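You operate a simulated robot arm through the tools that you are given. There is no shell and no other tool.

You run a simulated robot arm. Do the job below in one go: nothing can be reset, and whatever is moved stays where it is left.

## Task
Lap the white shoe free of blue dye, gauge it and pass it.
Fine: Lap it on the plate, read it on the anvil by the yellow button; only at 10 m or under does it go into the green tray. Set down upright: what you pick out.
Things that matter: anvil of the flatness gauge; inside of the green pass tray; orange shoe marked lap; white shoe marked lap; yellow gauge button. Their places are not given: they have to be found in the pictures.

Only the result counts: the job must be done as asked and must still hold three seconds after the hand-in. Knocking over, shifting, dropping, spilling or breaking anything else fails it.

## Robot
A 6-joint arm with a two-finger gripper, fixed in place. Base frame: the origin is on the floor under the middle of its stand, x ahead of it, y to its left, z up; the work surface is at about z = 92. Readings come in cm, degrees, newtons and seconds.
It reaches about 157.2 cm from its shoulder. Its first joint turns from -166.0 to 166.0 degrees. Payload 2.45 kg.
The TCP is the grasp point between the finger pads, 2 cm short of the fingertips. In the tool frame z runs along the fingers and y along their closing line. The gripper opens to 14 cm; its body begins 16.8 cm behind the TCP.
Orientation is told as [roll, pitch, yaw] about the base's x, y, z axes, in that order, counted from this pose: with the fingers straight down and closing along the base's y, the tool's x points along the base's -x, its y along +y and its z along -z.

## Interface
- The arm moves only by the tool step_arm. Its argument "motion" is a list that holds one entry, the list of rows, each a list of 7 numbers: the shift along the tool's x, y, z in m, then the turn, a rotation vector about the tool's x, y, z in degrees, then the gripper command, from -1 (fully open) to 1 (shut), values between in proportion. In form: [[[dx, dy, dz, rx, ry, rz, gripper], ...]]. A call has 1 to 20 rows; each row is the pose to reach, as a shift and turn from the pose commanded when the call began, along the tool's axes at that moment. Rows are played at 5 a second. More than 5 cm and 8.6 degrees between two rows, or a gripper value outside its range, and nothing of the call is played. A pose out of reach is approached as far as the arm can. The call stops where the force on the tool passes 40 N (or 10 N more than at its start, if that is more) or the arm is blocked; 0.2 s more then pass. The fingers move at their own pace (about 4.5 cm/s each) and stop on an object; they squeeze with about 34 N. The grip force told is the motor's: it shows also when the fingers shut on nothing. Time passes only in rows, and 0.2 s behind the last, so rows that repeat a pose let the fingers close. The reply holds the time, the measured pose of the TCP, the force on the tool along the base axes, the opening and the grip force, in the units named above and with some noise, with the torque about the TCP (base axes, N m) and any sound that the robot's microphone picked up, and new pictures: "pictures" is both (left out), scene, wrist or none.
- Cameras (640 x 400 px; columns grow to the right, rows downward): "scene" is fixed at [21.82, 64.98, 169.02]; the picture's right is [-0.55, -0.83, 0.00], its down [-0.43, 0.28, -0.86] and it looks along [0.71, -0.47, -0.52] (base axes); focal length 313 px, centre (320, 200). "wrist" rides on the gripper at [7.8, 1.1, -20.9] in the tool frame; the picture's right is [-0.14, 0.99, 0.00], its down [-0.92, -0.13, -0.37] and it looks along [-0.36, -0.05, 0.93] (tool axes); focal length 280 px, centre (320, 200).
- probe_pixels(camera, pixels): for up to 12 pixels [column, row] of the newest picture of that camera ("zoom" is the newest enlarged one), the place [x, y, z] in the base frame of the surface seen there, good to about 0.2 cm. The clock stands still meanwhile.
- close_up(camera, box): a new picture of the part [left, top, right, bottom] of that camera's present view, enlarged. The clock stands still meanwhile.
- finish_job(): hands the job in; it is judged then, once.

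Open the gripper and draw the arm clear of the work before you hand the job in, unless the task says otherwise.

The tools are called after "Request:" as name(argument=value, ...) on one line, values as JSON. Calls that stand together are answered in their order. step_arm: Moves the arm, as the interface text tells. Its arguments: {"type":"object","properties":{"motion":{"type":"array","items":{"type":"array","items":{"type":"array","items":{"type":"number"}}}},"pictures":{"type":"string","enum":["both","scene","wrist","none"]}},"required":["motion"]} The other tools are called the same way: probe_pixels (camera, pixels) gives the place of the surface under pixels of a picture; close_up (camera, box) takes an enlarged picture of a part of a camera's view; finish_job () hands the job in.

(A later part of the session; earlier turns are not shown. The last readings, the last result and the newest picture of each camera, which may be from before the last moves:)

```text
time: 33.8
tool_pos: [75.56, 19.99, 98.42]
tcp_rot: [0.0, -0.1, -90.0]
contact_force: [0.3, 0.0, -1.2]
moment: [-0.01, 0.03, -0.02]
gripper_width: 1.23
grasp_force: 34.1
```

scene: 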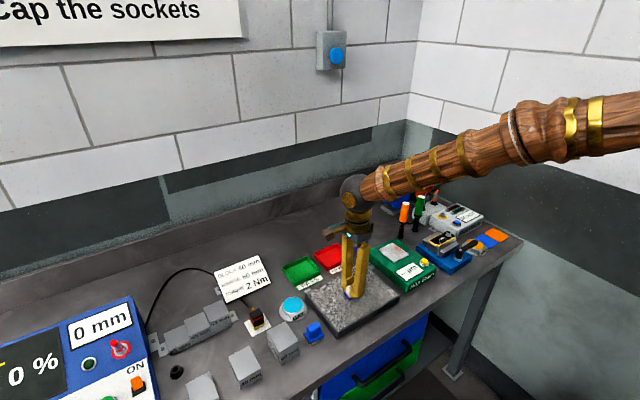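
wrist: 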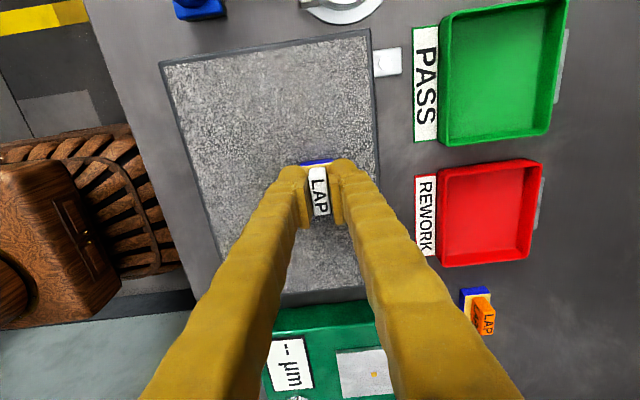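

Contact vanished while moving +x, likely tracking lag. I hold still a moment and read again.

Request:
step_arm(motion=[[[0, 0, 0, 0, 0, 0, 1], [0, 0, 0, 0, 0, 0, 1], [0, 0, 0, 0, 0, 0, 1]]], pictures="none")

Request:
close_up(camera="scene", box=[328, 260, 376, 290])

Request:
close_up(camera="wrist", box=[272, 140, 368, 200])

```text
time: 34.6
tool_pos: [75.34, 20.02, 98.48]
tcp_rot: [0.0, 0.0, -89.9]
contact_force: [0.4, 0.4, -0.3]
moment: [0.0, -0.03, -0.01]
gripper_width: 1.21
grasp_force: 33.6
```

```text
13.33 times, centred on (352, 275) of scene
```

zoom: 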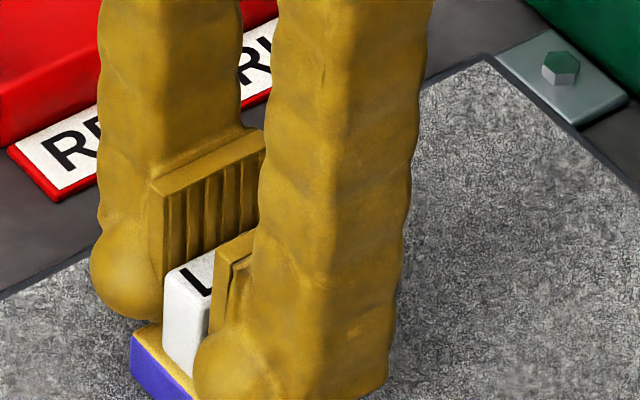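

```text
6.67 times, centred on (320, 170) of wrist
```

zoom: 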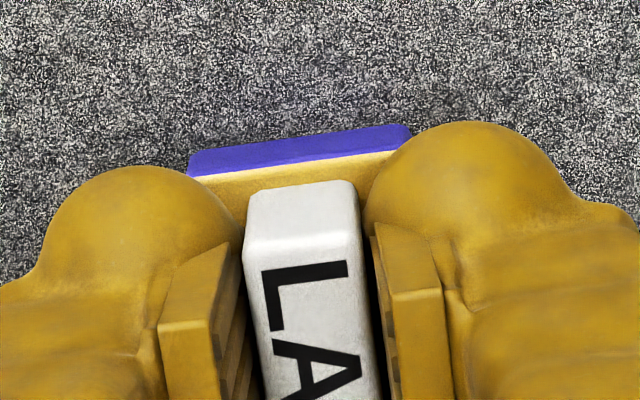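

The dye band has turned from blue to purplish: lapping works. Contact is off again, so I add 0.4 mm and continue with a −x stroke.

Request:
step_arm(motion=[[[0, 0, 0.0004, 0, 0, 0, 1], [0, 0, 0.0004, 0, 0, 0, 1], [0, -0.008, 0.0004, 0, 0, 0, 1], [0, -0.02, 0.0004, 0, 0, 0, 1], [0, -0.032, 0.0004, 0, 0, 0, 1], [0, -0.044, 0.0004, 0, 0, 0, 1], [0, -0.056, 0.0004, 0, 0, 0, 1], [0, -0.066, 0.0004, 0, 0, 0, 1], [0, -0.07, 0.0004, 0, 0, 0, 1]]], pictures="none")

```text
time: 36.6
tool_pos: [68.56, 19.82, 98.46]
tcp_rot: [0.0, 0.0, -90.0]
contact_force: [0.5, -0.7, -0.6]
moment: [0.02, 0.0, 0.03]
gripper_width: 1.27
grasp_force: 34.6
```

No contact here either, so I step down 0.5 mm and read.

Request:
step_arm(motion=[[[0, 0, 0.0005, 0, 0, 0, 1], [0, 0, 0.0005, 0, 0, 0, 1], [0, 0, 0.0005, 0, 0, 0, 1]]], pictures="none")

```text
time: 37.4
tool_pos: [68.39, 19.86, 98.41]
tcp_rot: [0.0, 0.0, -90.1]
contact_force: [0.1, -0.3, 0.1]
moment: [0.0, 0.02, -0.03]
gripper_width: 1.24
grasp_force: 34.3
```

Still free; another 0.5 mm with a short settle.

Request:
step_arm(motion=[[[0, 0, 0.0005, 0, 0, 0, 1], [0, 0, 0.0005, 0, 0, 0, 1], [0, 0, 0.0005, 0, 0, 0, 1]]], pictures="none")

```text
time: 38.2
tool_pos: [68.43, 19.95, 98.45]
tcp_rot: [0.0, 0.0, -90.0]
contact_force: [0.7, -1.0, 5.8]
moment: [-0.02, -0.01, 0.01]
gripper_width: 1.23
grasp_force: 34.3
```

5.8 N. I stroke +x by 7 cm with 0.2 mm extra depth, then read.

Request:
step_arm(motion=[[[0, 0, 0.0003, 0, 0, 0, 1], [0, 0.008, 0.0003, 0, 0, 0, 1], [0, 0.02, 0.0003, 0, 0, 0, 1], [0, 0.032, 0.0003, 0, 0, 0, 1], [0, 0.044, 0.0003, 0, 0, 0, 1], [0, 0.056, 0.0003, 0, 0, 0, 1], [0, 0.066, 0.0003, 0, 0, 0, 1], [0, 0.07, 0.0003, 0, 0, 0, 1]]], pictures="none")

```text
time: 40.0
tool_pos: [75.58, 19.9, 98.33]
tcp_rot: [0.1, 0.0, -90.0]
contact_force: [-2.6, 0.8, 4.0]
moment: [0.07, 0.02, 0.03]
gripper_width: 1.24
grasp_force: 34.1
```

Contact kept (4 N). I go back −x with 0.2 mm more depth.

Request:
step_arm(motion=[[[0, 0, 0.0002, 0, 0, 0, 1], [0, -0.008, 0.0002, 0, 0, 0, 1], [0, -0.02, 0.0002, 0, 0, 0, 1], [0, -0.032, 0.0002, 0, 0, 0, 1], [0, -0.044, 0.0002, 0, 0, 0, 1], [0, -0.056, 0.0002, 0, 0, 0, 1], [0, -0.066, 0.0002, 0, 0, 0, 1], [0, -0.07, 0.0002, 0, 0, 0, 1]]], pictures="none")

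Request:
close_up(camera="wrist", box=[272, 140, 368, 200])

```text
time: 41.8
tool_pos: [68.41, 20.05, 98.3]
tcp_rot: [-0.1, 0.0, -89.9]
contact_force: [10.1, -0.2, 33.6]
moment: [0.04, -0.2, 0.01]
gripper_width: 1.24
grasp_force: 33.7
```

```text
6.67 times, centred on (320, 170) of wrist
```

zoom: 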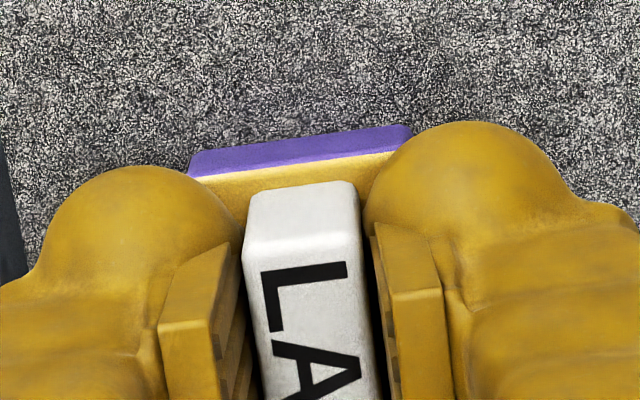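

Dye is fading further. −x strokes press harder (34 N) than +x (4 N), so I compensate: +x slightly deeper, −x about 0.4 mm shallower, one full cycle in one call.

Request:
step_arm(motion=[[[0, 0.006, 0.0, 0, 0, 0, 1], [0, 0.018, 0.0001, 0, 0, 0, 1], [0, 0.03, 0.0001, 0, 0, 0, 1], [0, 0.042, 0.0001, 0, 0, 0, 1], [0, 0.054, 0.0001, 0, 0, 0, 1], [0, 0.066, 0.0001, 0, 0, 0, 1], [0, 0.076, 0.0001, 0, 0, 0, 1], [0, 0.08, 0.0, 0, 0, 0, 1], [0, 0.076, -0.0002, 0, 0, 0, 1], [0, 0.066, -0.0003, 0, 0, 0, 1], [0, 0.054, -0.0003, 0, 0, 0, 1], [0, 0.042, -0.0003, 0, 0, 0, 1], [0, 0.03, -0.0003, 0, 0, 0, 1], [0, 0.018, -0.0003, 0, 0, 0, 1], [0, 0.006, -0.0003, 0, 0, 0, 1], [0, 0.0, -0.0003, 0, 0, 0, 1]]], pictures="none")

Request:
close_up(camera="wrist", box=[272, 140, 368, 200])

```text
time: 45.2
tool_pos: [68.46, 19.98, 98.49]
tcp_rot: [0.0, 0.1, -89.9]
contact_force: [-0.5, -0.5, -0.2]
moment: [-0.03, -0.01, 0.0]
gripper_width: 1.22
grasp_force: 33.7
```

```text
6.67 times, centred on (320, 170) of wrist
```

zoom: 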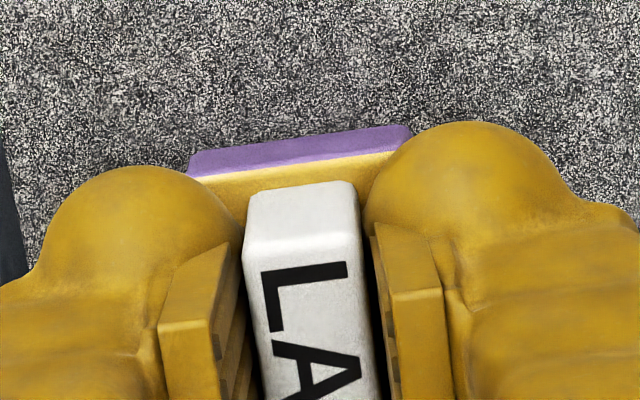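

More fading. Now I run another cycle with the depth 0.4 mm lower on +x and 0.2 mm lower on −x.

Request:
step_arm(motion=[[[0, 0, 0.0005, 0, 0, 0, 1], [0, 0.006, 0.0005, 0, 0, 0, 1], [0, 0.018, 0.0005, 0, 0, 0, 1], [0, 0.03, 0.0005, 0, 0, 0, 1], [0, 0.042, 0.0005, 0, 0, 0, 1], [0, 0.054, 0.0005, 0, 0, 0, 1], [0, 0.066, 0.0005, 0, 0, 0, 1], [0, 0.076, 0.0005, 0, 0, 0, 1], [0, 0.08, 0.0004, 0, 0, 0, 1], [0, 0.076, 0.0003, 0, 0, 0, 1], [0, 0.066, 0.0003, 0, 0, 0, 1], [0, 0.054, 0.0003, 0, 0, 0, 1], [0, 0.042, 0.0003, 0, 0, 0, 1], [0, 0.03, 0.0003, 0, 0, 0, 1], [0, 0.018, 0.0003, 0, 0, 0, 1], [0, 0.006, 0.0003, 0, 0, 0, 1], [0, 0.0, 0.0002, 0, 0, 0, 1]]], pictures="none")

Request:
close_up(camera="wrist", box=[272, 140, 368, 200])

```text
time: 48.8
tool_pos: [68.42, 19.92, 98.24]
tcp_rot: [0.0, 0.0, -90.0]
contact_force: [7.1, -0.4, 26.5]
moment: [-0.01, -0.19, 0.02]
gripper_width: 1.25
grasp_force: 34.1
```

```text
6.67 times, centred on (320, 170) of wrist
```

zoom: 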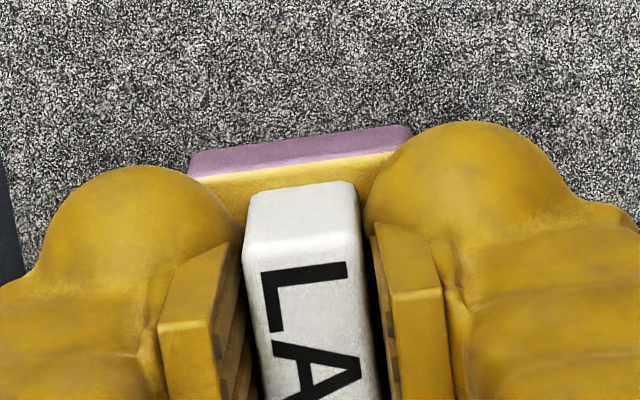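

Now pinkish with 26 N. Another cycle at about the same depths.

Request:
step_arm(motion=[[[0, 0, 0.0001, 0, 0, 0, 1], [0, 0.006, 0.0002, 0, 0, 0, 1], [0, 0.018, 0.0003, 0, 0, 0, 1], [0, 0.03, 0.0003, 0, 0, 0, 1], [0, 0.042, 0.0003, 0, 0, 0, 1], [0, 0.054, 0.0003, 0, 0, 0, 1], [0, 0.066, 0.0003, 0, 0, 0, 1], [0, 0.076, 0.0003, 0, 0, 0, 1], [0, 0.08, 0.0002, 0, 0, 0, 1], [0, 0.076, 0.0, 0, 0, 0, 1], [0, 0.066, 0.0, 0, 0, 0, 1], [0, 0.054, 0.0, 0, 0, 0, 1], [0, 0.042, 0.0, 0, 0, 0, 1], [0, 0.03, 0.0, 0, 0, 0, 1], [0, 0.018, 0.0, 0, 0, 0, 1], [0, 0.006, 0.0, 0, 0, 0, 1], [0, 0.0, 0.0, 0, 0, 0, 1]]], pictures="none")

Request:
close_up(camera="wrist", box=[272, 140, 368, 200])

```text
time: 49.4
tool_pos: [68.84, 19.91, 98.24]
tcp_rot: [-0.1, 0.1, -89.9]
contact_force: [0.8, -1.2, 4.3]
moment: [-0.01, -0.04, -0.01]
gripper_width: 1.23
grasp_force: 33.8
stopped in row 2: the force on the tool passed its limit at 41 N (the readings are from after the stop); the commanded pose is now the measured one
```

```text
6.67 times, centred on (320, 170) of wrist
```

zoom: 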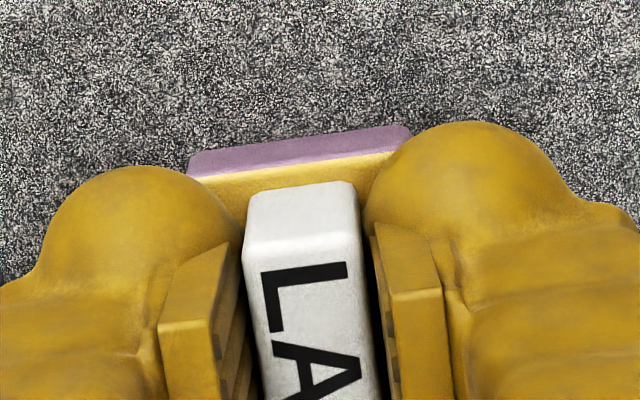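

It stopped at 41 N and reset the command to the measured pose; now 4 N at x=68.8. I continue with a cycle at nearly this height.

Request:
step_arm(motion=[[[0, 0.006, 0.0, 0, 0, 0, 1], [0, 0.018, 0.0002, 0, 0, 0, 1], [0, 0.03, 0.0003, 0, 0, 0, 1], [0, 0.042, 0.0003, 0, 0, 0, 1], [0, 0.054, 0.0003, 0, 0, 0, 1], [0, 0.066, 0.0003, 0, 0, 0, 1], [0, 0.074, 0.0003, 0, 0, 0, 1]]], pictures="none")

```text
time: 50.7
tool_pos: [74.82, 19.92, 98.31]
tcp_rot: [-0.1, 0.0, -90.0]
contact_force: [1.3, -0.5, 9.5]
moment: [-0.02, -0.08, -0.02]
gripper_width: 1.24
grasp_force: 33.7
stopped in row 6: the force on the tool passed its limit at 46 N (the readings are from after the stop); the commanded pose is now the measured one
```

Stopped at x=74.8 (46 N), now 9.5 N. I stroke −x slightly higher (0.2 mm up).

Request:
step_arm(motion=[[[0, -0.006, -0.0002, 0, 0, 0, 1], [0, -0.018, -0.0002, 0, 0, 0, 1], [0, -0.03, -0.0002, 0, 0, 0, 1], [0, -0.042, -0.0002, 0, 0, 0, 1], [0, -0.054, -0.0002, 0, 0, 0, 1], [0, -0.06, -0.0002, 0, 0, 0, 1]]], pictures="none")

Request:
close_up(camera="wrist", box=[272, 140, 368, 200])

```text
time: 52.1
tool_pos: [68.65, 19.98, 98.38]
tcp_rot: [-0.1, 0.0, -89.8]
contact_force: [2.3, -1.5, 10.9]
moment: [-0.04, -0.07, 0.0]
gripper_width: 1.26
grasp_force: 34.0
```

```text
6.67 times, centred on (320, 170) of wrist
```

zoom: 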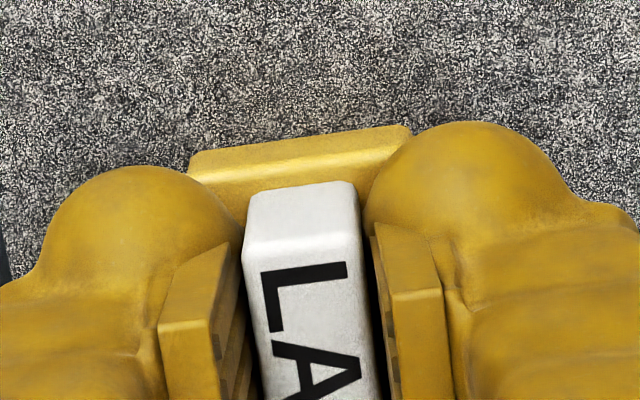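

The dye is entirely gone: the band is now brass-gold. I lift off the plate and carry the shoe above the anvil at about (78.65,−3.4).

Request:
step_arm(motion=[[[0, 0, -0.01, 0, 0, 0, 1], [0, 0, -0.03, 0, 0, 0, 1], [0, 0, -0.055, 0, 0, 0, 1], [0, 0, -0.07, 0, 0, 0, 1], [-0.012, 0.005, -0.07, 0, 0, 0, 1], [-0.035, 0.015, -0.07, 0, 0, 0, 1], [-0.065, 0.028, -0.07, 0, 0, 0, 1], [-0.095, 0.041, -0.07, 0, 0, 0, 1], [-0.125, 0.053, -0.07, 0, 0, 0, 1], [-0.155, 0.066, -0.07, 0, 0, 0, 1], [-0.185, 0.079, -0.07, 0, 0, 0, 1], [-0.215, 0.092, -0.07, 0, 0, 0, 1], [-0.23, 0.0985, -0.07, 0, 0, 0, 1], [-0.234, 0.1, -0.07, 0, 0, 0, 1], [-0.234, 0.1, -0.07, 0, 0, 0, 1], [-0.234, 0.1, -0.07, 0, 0, 0, 1]]])

Request:
close_up(camera="scene", box=[356, 220, 436, 270])

Request:
close_up(camera="wrist", box=[240, 120, 400, 220])

```text
time: 55.5
tool_pos: [78.81, -3.22, 105.23]
tcp_rot: [-0.1, -0.1, -89.8]
contact_force: [-0.1, 0.4, -0.6]
moment: [0.02, 0.01, -0.01]
gripper_width: 1.23
grasp_force: 34.2
```

scene: 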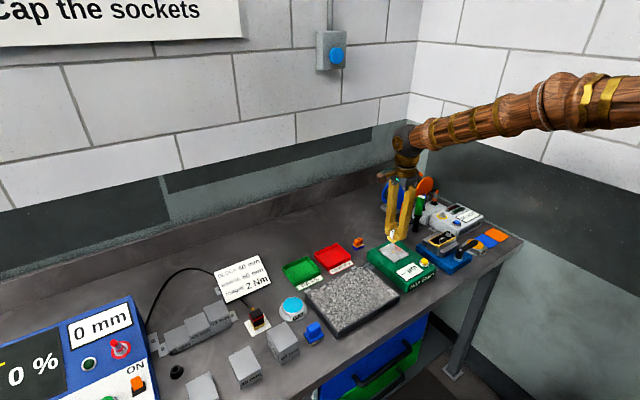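
wrist: 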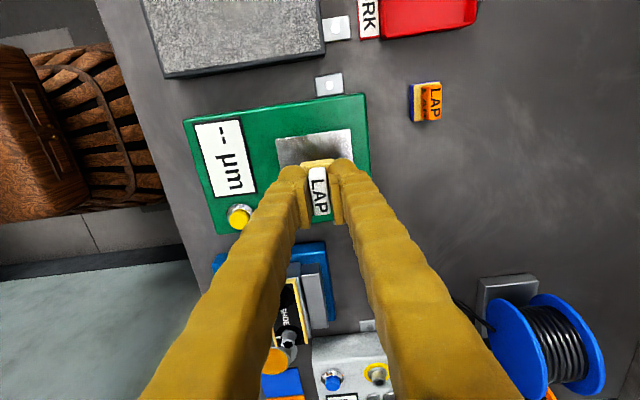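

```text
8.00 times, centred on (396, 245) of scene
```

zoom: 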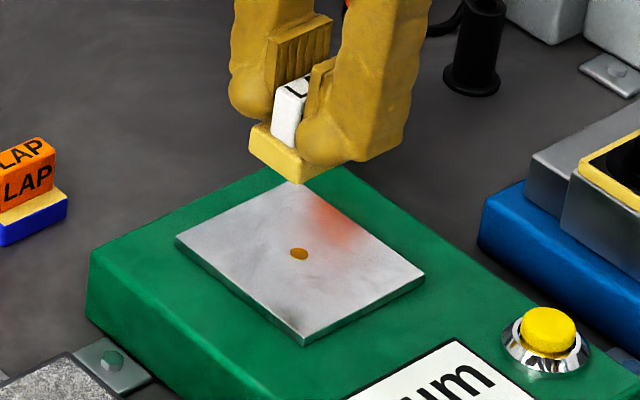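

```text
4.00 times, centred on (320, 170) of wrist
```

zoom: 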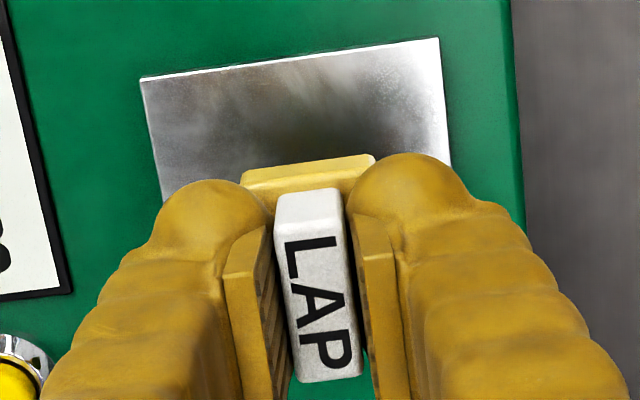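

The shoe hangs gold-clean and level over the anvil. I probe the anvil hole and edges once more to centre it before lowering.

Request:
probe_pixels(camera="scene", pixels=[[393.3, 251.8], [378.5, 250.2], [408.5, 254.5], [394, 262], [428.5, 261], [389.5, 240]])

Request:
probe_pixels(camera="zoom", pixels=[[145, 82], [433, 45], [445, 160], [165, 190], [310, 168], [320, 250]])

```text
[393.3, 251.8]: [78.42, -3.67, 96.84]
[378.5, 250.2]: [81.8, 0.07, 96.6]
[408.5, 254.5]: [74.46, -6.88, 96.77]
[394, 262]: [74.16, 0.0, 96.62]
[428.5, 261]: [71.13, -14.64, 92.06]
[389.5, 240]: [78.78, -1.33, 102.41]
```

```text
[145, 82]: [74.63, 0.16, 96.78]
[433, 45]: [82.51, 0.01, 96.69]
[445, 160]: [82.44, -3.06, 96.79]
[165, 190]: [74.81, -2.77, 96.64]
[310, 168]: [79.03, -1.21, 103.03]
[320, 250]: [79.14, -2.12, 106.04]
```

Anvil centre is about (78.5,−3.4) and the shoe is about 0.3 cm off in x and y. I correct and lower 4.7 cm, stopping just above.

Request:
step_arm(motion=[[[-0.002, -0.002, 0.01, 0, 0, 0, 1], [-0.003, -0.0035, 0.022, 0, 0, 0, 1], [-0.003, -0.0035, 0.034, 0, 0, 0, 1], [-0.003, -0.0035, 0.042, 0, 0, 0, 1], [-0.003, -0.0035, 0.047, 0, 0, 0, 1], [-0.003, -0.0035, 0.047, 0, 0, 0, 1], [-0.003, -0.0035, 0.047, 0, 0, 0, 1]]])

Request:
close_up(camera="scene", box=[356, 220, 436, 270])

```text
time: 57.1
tool_pos: [78.43, -3.78, 100.62]
tcp_rot: [-0.1, 0.0, -89.9]
contact_force: [-0.2, 0.4, -0.3]
moment: [0.01, 0.0, 0.01]
gripper_width: 1.23
grasp_force: 33.6
```

scene: 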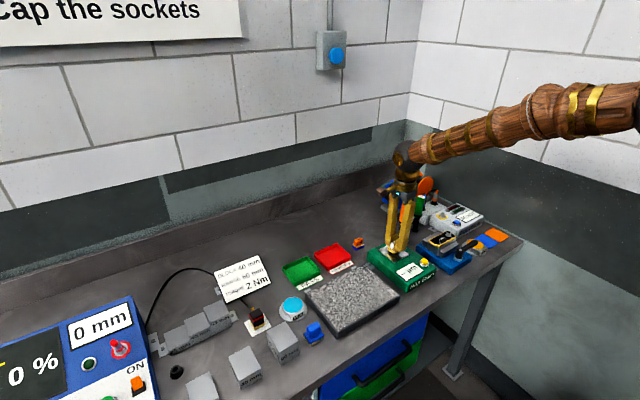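
wrist: 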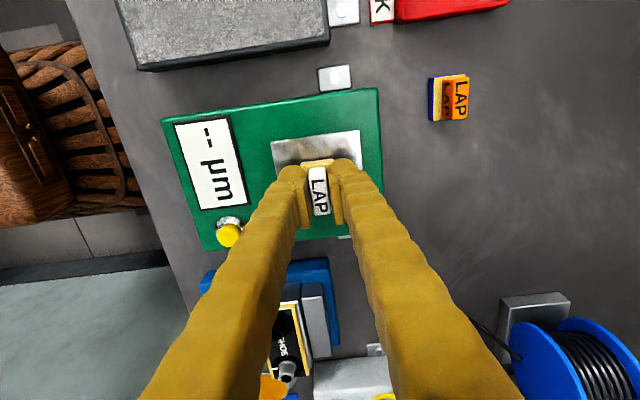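

```text
8.00 times, centred on (396, 245) of scene
```

zoom: 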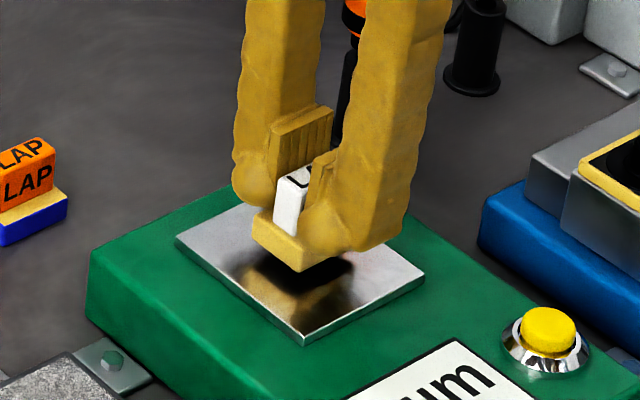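

The shoe is a few mm above the anvil and covers the hole. I lower in small steps.

Request:
step_arm(motion=[[[0, 0, 0.001, 0, 0, 0, 1], [0, 0, 0.002, 0, 0, 0, 1], [0, 0, 0.003, 0, 0, 0, 1], [0, 0, 0.003, 0, 0, 0, 1]]], pictures="none")

```text
time: 58.1
tool_pos: [78.5, -3.81, 100.29]
tcp_rot: [0.0, 0.0, -89.9]
contact_force: [-0.1, 0.7, 0.3]
moment: [-0.01, 0.01, -0.04]
gripper_width: 1.24
grasp_force: 33.9
```

TCP y reads −3.8, so I nudge +0.2 cm in y while lowering another 2 mm.

Request:
step_arm(motion=[[[0.002, 0, 0.0005, 0, 0, 0, 1], [0.002, 0, 0.001, 0, 0, 0, 1], [0.002, 0, 0.0015, 0, 0, 0, 1], [0.002, 0, 0.0015, 0, 0, 0, 1]]], pictures="none")

```text
time: 59.1
tool_pos: [78.47, -3.64, 100.16]
tcp_rot: [-0.1, 0.0, -90.0]
contact_force: [-0.1, -0.7, -0.7]
moment: [0.02, -0.02, 0.0]
gripper_width: 1.26
grasp_force: 34.1
```

Still free; 1 mm further in half-mm rows.

Request:
step_arm(motion=[[[0, 0, 0.0005, 0, 0, 0, 1], [0, 0, 0.001, 0, 0, 0, 1], [0, 0, 0.001, 0, 0, 0, 1]]], pictures="none")

```text
time: 59.9
tool_pos: [78.49, -3.61, 100.12]
tcp_rot: [-0.1, 0.0, -89.9]
contact_force: [-0.4, 0.0, 0.4]
moment: [0.01, 0.0, 0.0]
gripper_width: 1.27
grasp_force: 33.7
```

Another 1 mm.

Request:
step_arm(motion=[[[0, 0, 0.0005, 0, 0, 0, 1], [0, 0, 0.001, 0, 0, 0, 1], [0, 0, 0.001, 0, 0, 0, 1]]], pictures="none")

```text
time: 60.7
tool_pos: [78.44, -3.6, 99.92]
tcp_rot: [-0.1, 0.0, -89.9]
contact_force: [-0.2, -0.6, 1.0]
moment: [-0.05, -0.03, 0.01]
gripper_width: 1.24
grasp_force: 33.9
```

Possibly first touch (1 N, moment −0.05). Half a millimetre more.

Request:
step_arm(motion=[[[0, 0, 0.0004, 0, 0, 0, 1], [0, 0, 0.0004, 0, 0, 0, 1]]], pictures="none")

```text
time: 61.3
tool_pos: [78.44, -3.54, 99.96]
tcp_rot: [0.1, 0.0, -89.9]
contact_force: [0.6, -4.1, 11.7]
moment: [-0.11, -0.02, 0.02]
gripper_width: 1.26
grasp_force: 34.1
```

Contact at 11.7 N. I ease by 0.2 mm and open the fingers partway to release the shoe on the anvil.

Request:
step_arm(motion=[[[0, 0, -0.0002, 0, 0, 0, 1], [0, 0, -0.0002, 0, 0, 0, 1], [0, 0, -0.0002, 0, 0, 0, 0.75], [0, 0, -0.0002, 0, 0, 0, 0.5], [0, 0, -0.0002, 0, 0, 0, 0.3], [0, 0, -0.0002, 0, 0, 0, 0.3], [0, 0, -0.0002, 0, 0, 0, 0.3]]])

Request:
close_up(camera="scene", box=[356, 220, 436, 270])

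Request:
close_up(camera="wrist", box=[240, 120, 400, 220])

```text
time: 62.9
tool_pos: [78.47, -3.61, 100.0]
tcp_rot: [-0.1, 0.0, -89.9]
contact_force: [-0.2, 1.4, 0.3]
moment: [0.0, -0.02, 0.02]
gripper_width: 4.91
grasp_force: 0.0
```

scene: 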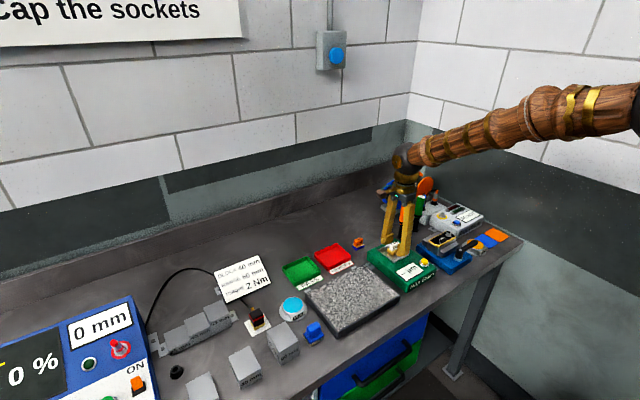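
wrist: 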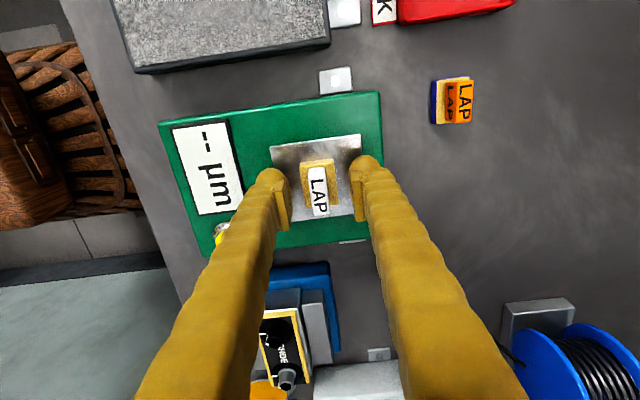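

```text
8.00 times, centred on (396, 245) of scene
```

zoom: 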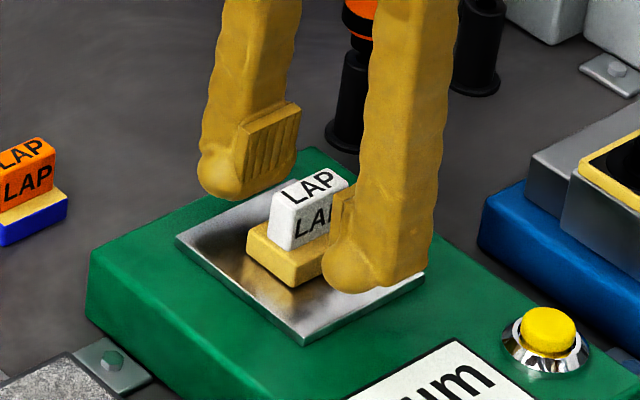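

```text
4.00 times, centred on (320, 170) of wrist
```

zoom: 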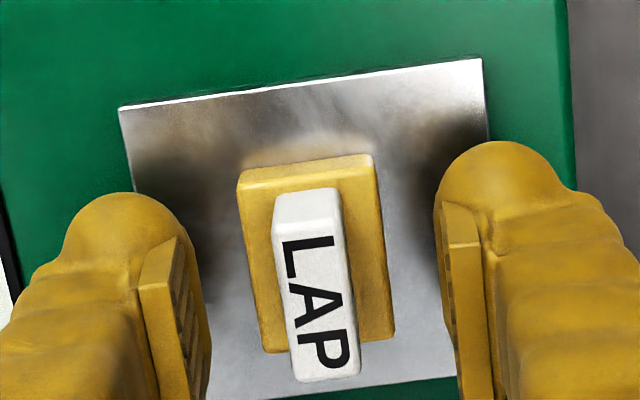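

The shoe stands flat and free on the anvil. I raise the hand straight up 9 cm before closing the fingers.

Request:
step_arm(motion=[[[0, 0, -0.01, 0, 0, 0, 0.3], [0, 0, -0.03, 0, 0, 0, 0.3], [0, 0, -0.055, 0, 0, 0, 0.3], [0, 0, -0.08, 0, 0, 0, 0.3], [0, 0, -0.09, 0, 0, 0, 0.6], [0, 0, -0.09, 0, 0, 0, 1], [0, 0, -0.09, 0, 0, 0, 1], [0, 0, -0.09, 0, 0, 0, 1]]])

Request:
close_up(camera="scene", box=[364, 230, 444, 280])

Request:
close_up(camera="wrist", box=[180, 110, 340, 210])

```text
time: 64.7
tool_pos: [78.38, -3.52, 108.88]
tcp_rot: [-0.1, 0.0, -89.8]
contact_force: [-0.5, -0.3, 0.0]
moment: [-0.02, -0.04, 0.02]
gripper_width: 0.01
grasp_force: 29.3
```

scene: 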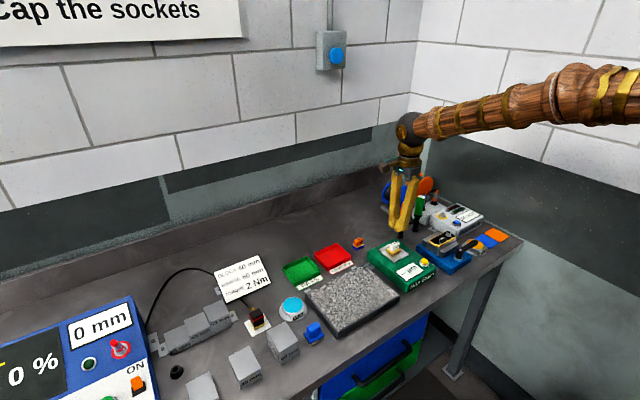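
wrist: 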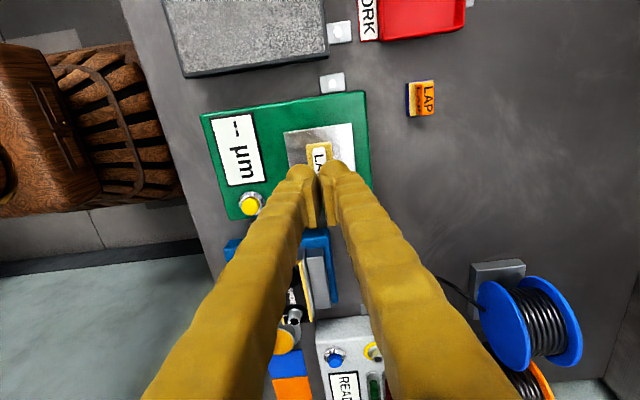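

```text
8.00 times, centred on (404, 255) of scene
```

zoom: 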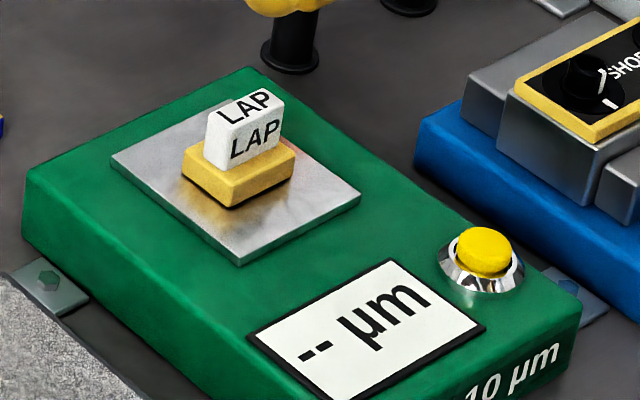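

```text
4.00 times, centred on (260, 160) of wrist
```

zoom: 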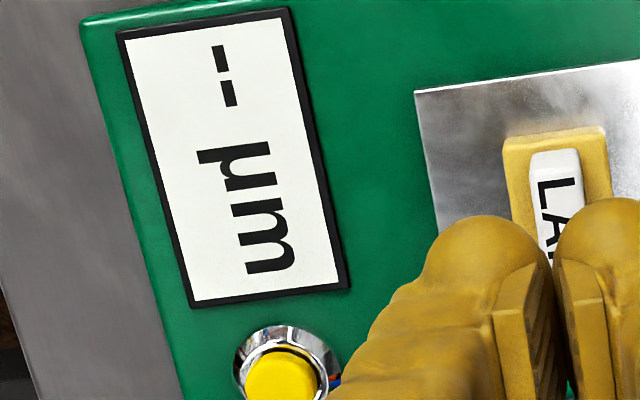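

The shoe sits squarely over the anvil hole. I probe the yellow button's top in both views.

Request:
probe_pixels(camera="zoom", pixels=[[280, 375], [262, 380], [300, 378], [285, 355], [278, 390]])

Request:
probe_pixels(camera="scene", pixels=[[424.5, 260], [422, 260.5], [427, 260.5], [424.5, 259], [424.5, 262.5]])

```text
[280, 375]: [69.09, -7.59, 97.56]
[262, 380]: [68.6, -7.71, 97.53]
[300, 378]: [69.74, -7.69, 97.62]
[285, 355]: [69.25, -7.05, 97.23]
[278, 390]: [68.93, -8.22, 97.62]
```

```text
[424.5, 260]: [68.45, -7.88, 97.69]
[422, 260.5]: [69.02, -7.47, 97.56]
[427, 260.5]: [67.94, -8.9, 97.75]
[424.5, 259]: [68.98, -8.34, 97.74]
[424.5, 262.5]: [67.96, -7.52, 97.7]
```

Button centre is about (68.9,−7.95), top z≈97.65. I move the closed fingers above it and down to about 2 cm over it.

Request:
step_arm(motion=[[[-0.008, -0.018, 0, 0, 0, 0, 1], [-0.02, -0.045, 0, 0, 0, 0, 1], [-0.034, -0.075, 0, 0, 0, 0, 1], [-0.044, -0.095, 0, 0, 0, 0, 1], [-0.044, -0.095, 0.02, 0, 0, 0, 1], [-0.044, -0.095, 0.045, 0, 0, 0, 1], [-0.044, -0.095, 0.065, 0, 0, 0, 1], [-0.044, -0.095, 0.075, 0, 0, 0, 1], [-0.044, -0.095, 0.075, 0, 0, 0, 1], [-0.044, -0.095, 0.075, 0, 0, 0, 1]]])

Request:
close_up(camera="scene", box=[384, 225, 464, 275])

Request:
close_up(camera="wrist", box=[240, 110, 400, 210])

```text
time: 66.9
tool_pos: [69.09, -7.87, 101.52]
tcp_rot: [-0.1, -0.1, -89.9]
contact_force: [-0.6, 0.7, -0.1]
moment: [0.0, -0.01, 0.0]
gripper_width: 0.01
grasp_force: 29.6
```

scene: 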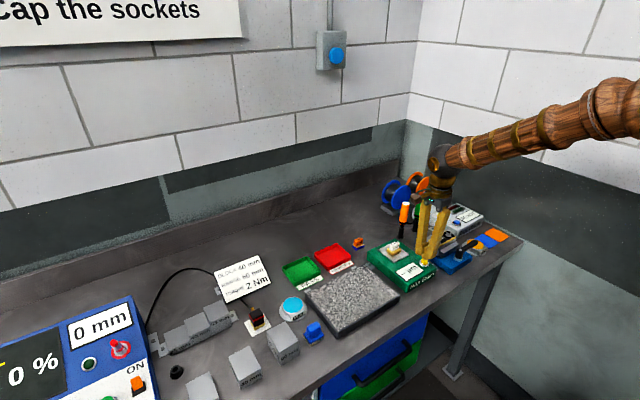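
wrist: 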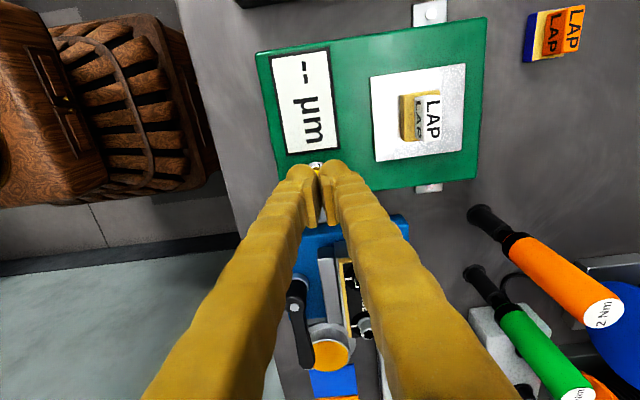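

```text
8.00 times, centred on (424, 250) of scene
```

zoom: 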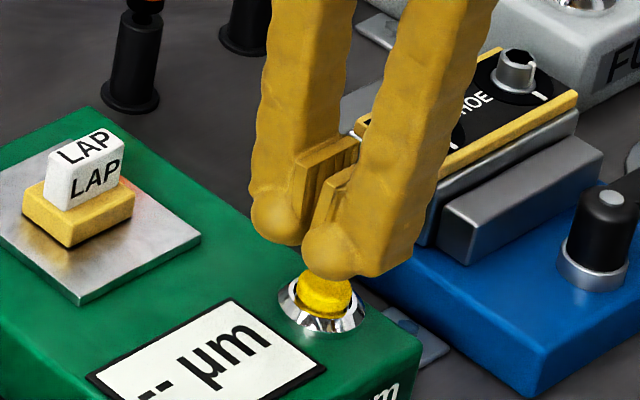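

```text
4.00 times, centred on (320, 160) of wrist
```

zoom: 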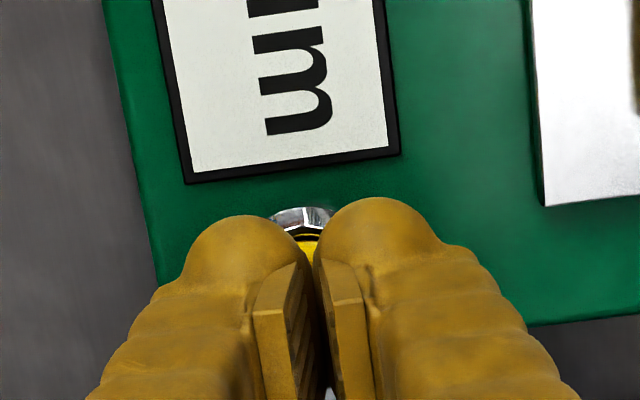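

The closed fingertips hang right over the yellow button. I lower gently, stopping on rising force.

Request:
step_arm(motion=[[[0, 0, 0.004, 0, 0, 0, 1], [0, 0, 0.008, 0, 0, 0, 1], [0, 0, 0.011, 0, 0, 0, 1], [0, 0, 0.014, 0, 0, 0, 1], [0, 0, 0.016, 0, 0, 0, 1]]])

Request:
close_up(camera="scene", box=[384, 235, 464, 285])

```text
time: 68.1
tool_pos: [68.94, -8.06, 99.74]
tcp_rot: [-0.1, 0.0, -89.9]
contact_force: [-0.5, 0.2, 0.5]
moment: [-0.02, 0.02, -0.02]
gripper_width: 0.0
grasp_force: 28.8
```

scene: 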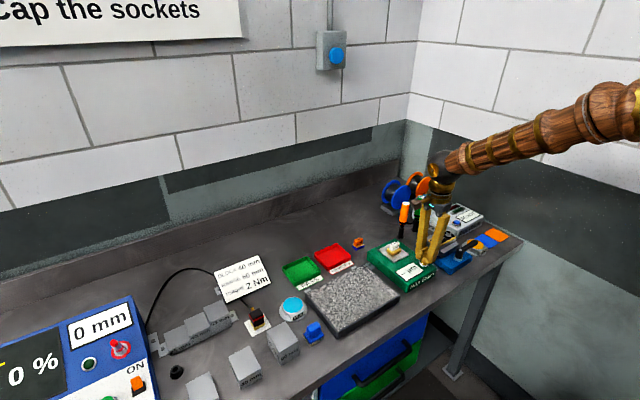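
wrist: 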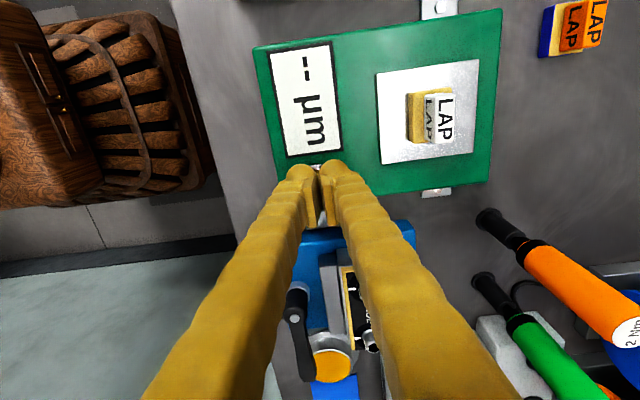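

```text
8.00 times, centred on (424, 260) of scene
```

zoom: 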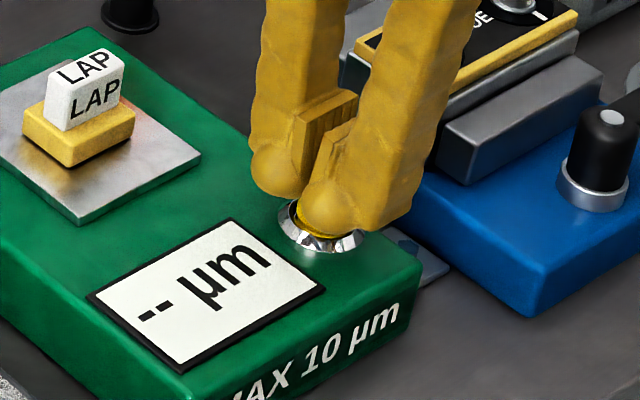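

Almost touching (0.5 N). I press down 3 mm in 1 mm rows.

Request:
step_arm(motion=[[[0, 0, 0.001, 0, 0, 0, 1], [0, 0, 0.002, 0, 0, 0, 1], [0, 0, 0.003, 0, 0, 0, 1], [0, 0, 0.003, 0, 0, 0, 1]]], pictures="scene")

Request:
close_up(camera="scene", box=[384, 235, 464, 285])

```text
time: 69.1
tool_pos: [68.87, -7.93, 99.42]
tcp_rot: [-0.1, 0.1, -89.9]
contact_force: [0.1, 0.1, 0.2]
moment: [-0.02, -0.01, 0.0]
gripper_width: 0.01
grasp_force: 29.8
```

scene: 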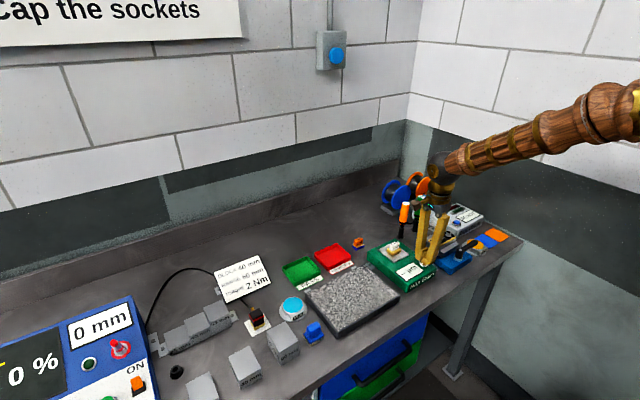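

```text
8.00 times, centred on (424, 260) of scene
```

zoom: 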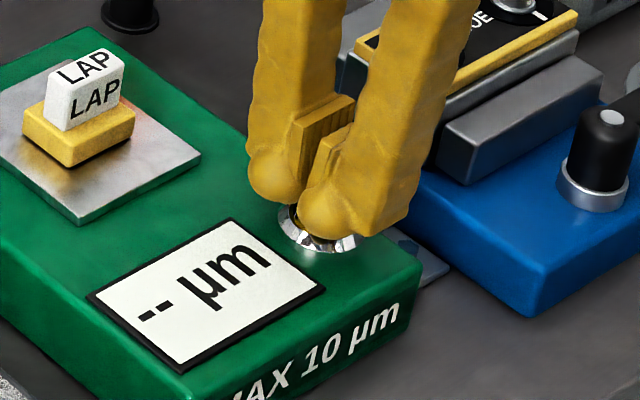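

No force yet and the display still shows "--". I press another 3 mm.

Request:
step_arm(motion=[[[0, 0, 0.001, 0, 0, 0, 1], [0, 0, 0.002, 0, 0, 0, 1], [0, 0, 0.003, 0, 0, 0, 1], [0, 0, 0.003, 0, 0, 0, 1]]], pictures="scene")

Request:
close_up(camera="scene", box=[384, 235, 464, 285])

```text
time: 70.1
tool_pos: [68.98, -7.99, 99.24]
tcp_rot: [-0.1, 0.0, -90.0]
contact_force: [-1.1, 0.8, 1.9]
moment: [0.03, 0.05, -0.03]
gripper_width: 0.0
grasp_force: 29.8
```

scene: 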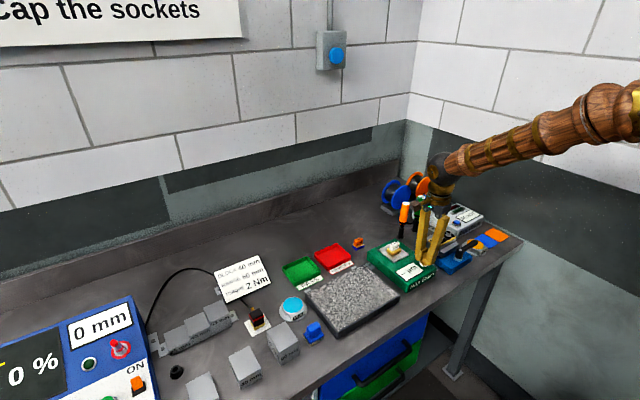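

```text
8.00 times, centred on (424, 260) of scene
```

zoom: 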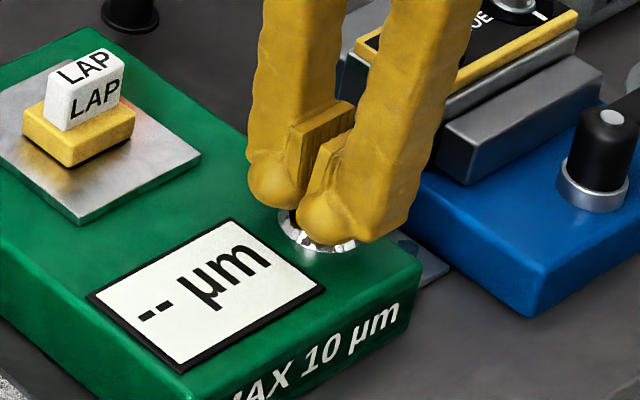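

Only 1.9 N; the button may lie in the valley between the two rounded fingertips. I press 1.5 mm more and check.

Request:
step_arm(motion=[[[0, 0, 0.0007, 0, 0, 0, 1], [0, 0, 0.0015, 0, 0, 0, 1], [0, 0, 0.0015, 0, 0, 0, 1]]], pictures="scene")

Request:
close_up(camera="scene", box=[384, 235, 464, 285])

```text
time: 70.9
tool_pos: [68.83, -8.07, 99.06]
tcp_rot: [-0.1, 0.0, -89.9]
contact_force: [1.4, -0.7, 3.3]
moment: [0.0, 0.02, -0.03]
gripper_width: 0.0
grasp_force: 29.2
heard: click
```

scene: 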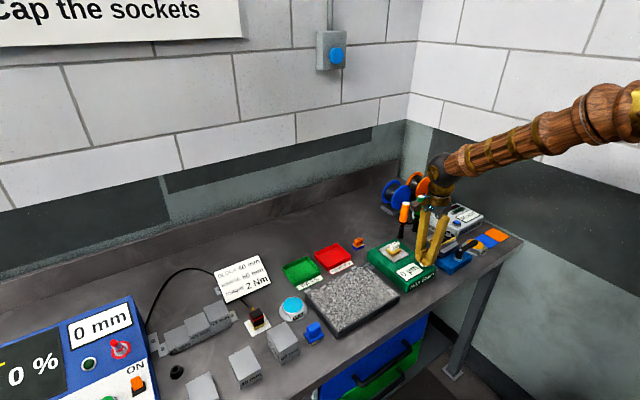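

```text
8.00 times, centred on (424, 260) of scene
```

zoom: 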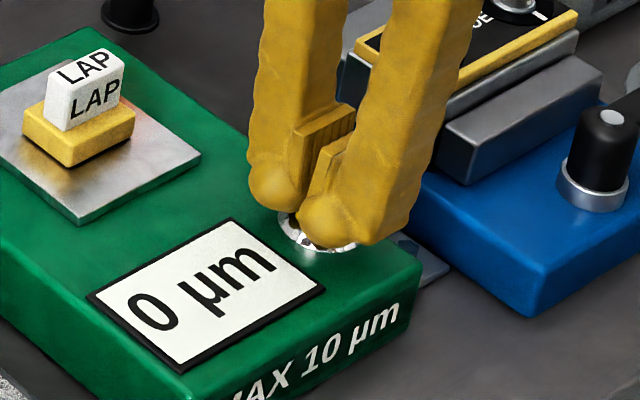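

A click was heard and the display now reads "0 µm". I lift the fingers off the button and re-check the display.

Request:
step_arm(motion=[[[0, 0, -0.005, 0, 0, 0, 1], [0, 0, -0.02, 0, 0, 0, 1], [0, 0, -0.045, 0, 0, 0, 1], [0, 0, -0.075, 0, 0, 0, 1], [0, 0, -0.1, 0, 0, 0, 1], [0, 0, -0.1, 0, 0, 0, 1], [0, 0, -0.1, 0, 0, 0, 1]]])

Request:
close_up(camera="scene", box=[364, 230, 444, 280])

Request:
close_up(camera="wrist", box=[240, 50, 480, 200])

```text
time: 72.5
tool_pos: [68.84, -8.02, 109.17]
tcp_rot: [-0.1, 0.0, -89.8]
contact_force: [-0.9, -0.5, 0.1]
moment: [-0.03, 0.02, 0.01]
gripper_width: 0.02
grasp_force: 29.7
```

scene: 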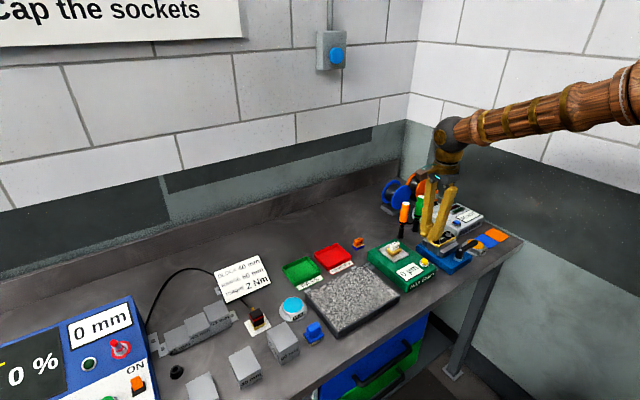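
wrist: 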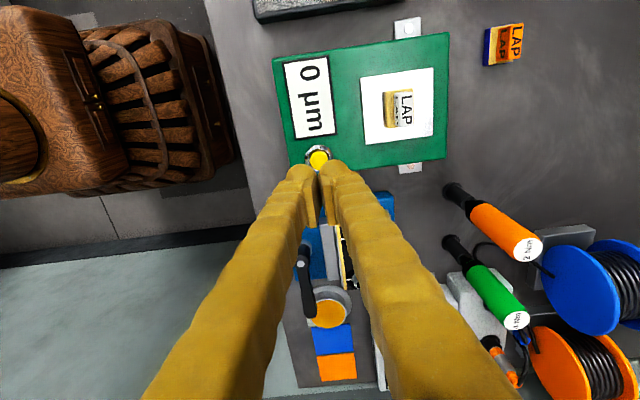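

```text
8.00 times, centred on (404, 255) of scene
```

zoom: 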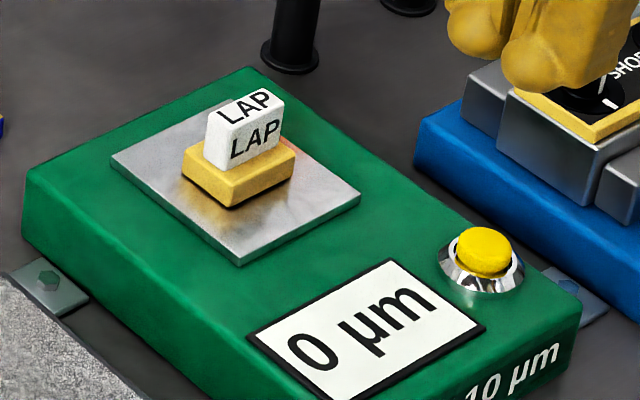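

```text
2.67 times, centred on (360, 125) of wrist
```

zoom: 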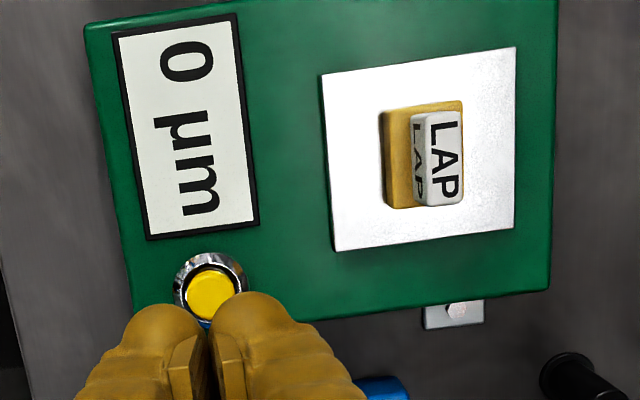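

After release the gauge still reads 0 µm (≤10), so the shoe passes. I move back above the shoe with the fingers opened to ~5 cm.

Request:
step_arm(motion=[[[0.01, 0.02, 0, 0, 0, 0, 1], [0.024, 0.05, 0, 0, 0, 0, 0.7], [0.036, 0.08, 0, 0, 0, 0, 0.3], [0.044, 0.095, 0, 0, 0, 0, 0.3], [0.044, 0.095, 0, 0, 0, 0, 0.3], [0.044, 0.095, 0.02, 0, 0, 0, 0.3], [0.044, 0.095, 0.04, 0, 0, 0, 0.3], [0.044, 0.095, 0.05, 0, 0, 0, 0.3], [0.044, 0.095, 0.05, 0, 0, 0, 0.3]]])

Request:
close_up(camera="wrist", box=[240, 120, 400, 220])

Request:
close_up(camera="scene", box=[356, 220, 436, 270])

```text
time: 74.5
tool_pos: [78.52, -3.62, 104.05]
tcp_rot: [0.1, 0.0, -89.9]
contact_force: [0.3, -0.2, 0.5]
moment: [0.0, 0.04, -0.04]
gripper_width: 4.87
grasp_force: 0.1
```

scene: 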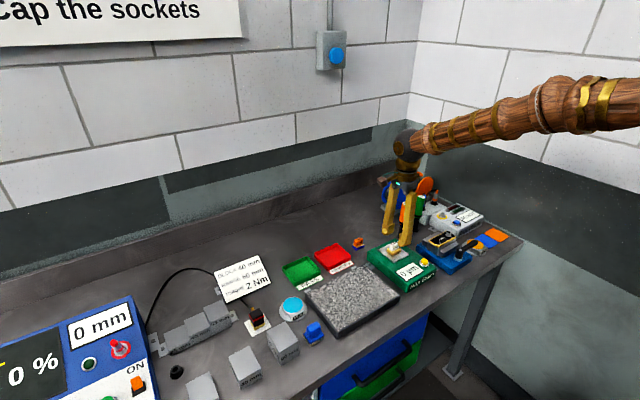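
wrist: 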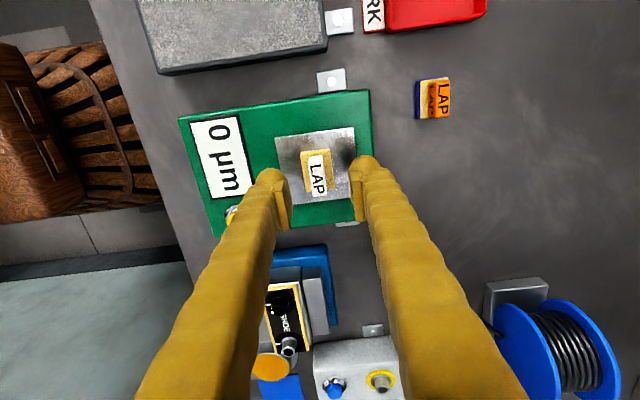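

```text
4.00 times, centred on (320, 170) of wrist
```

zoom: 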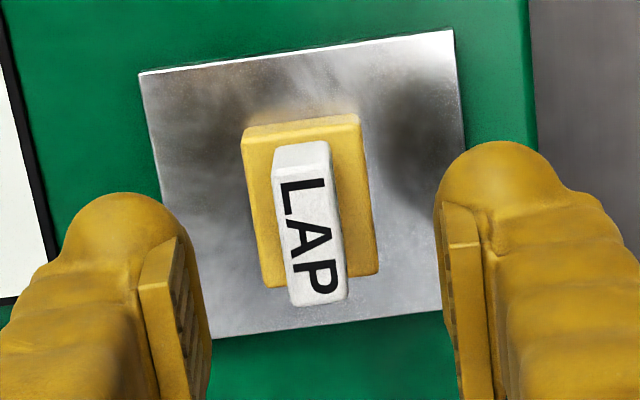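

```text
8.00 times, centred on (396, 245) of scene
```

zoom: 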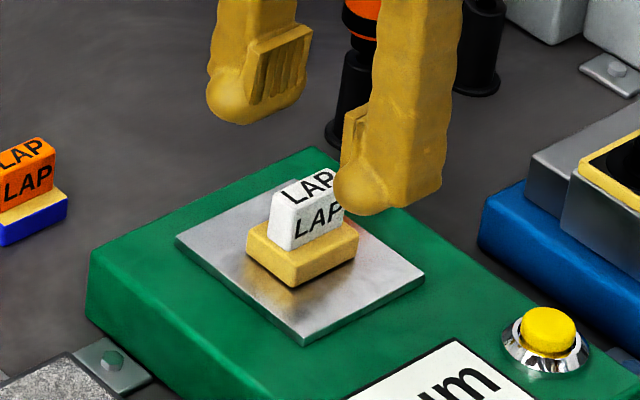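

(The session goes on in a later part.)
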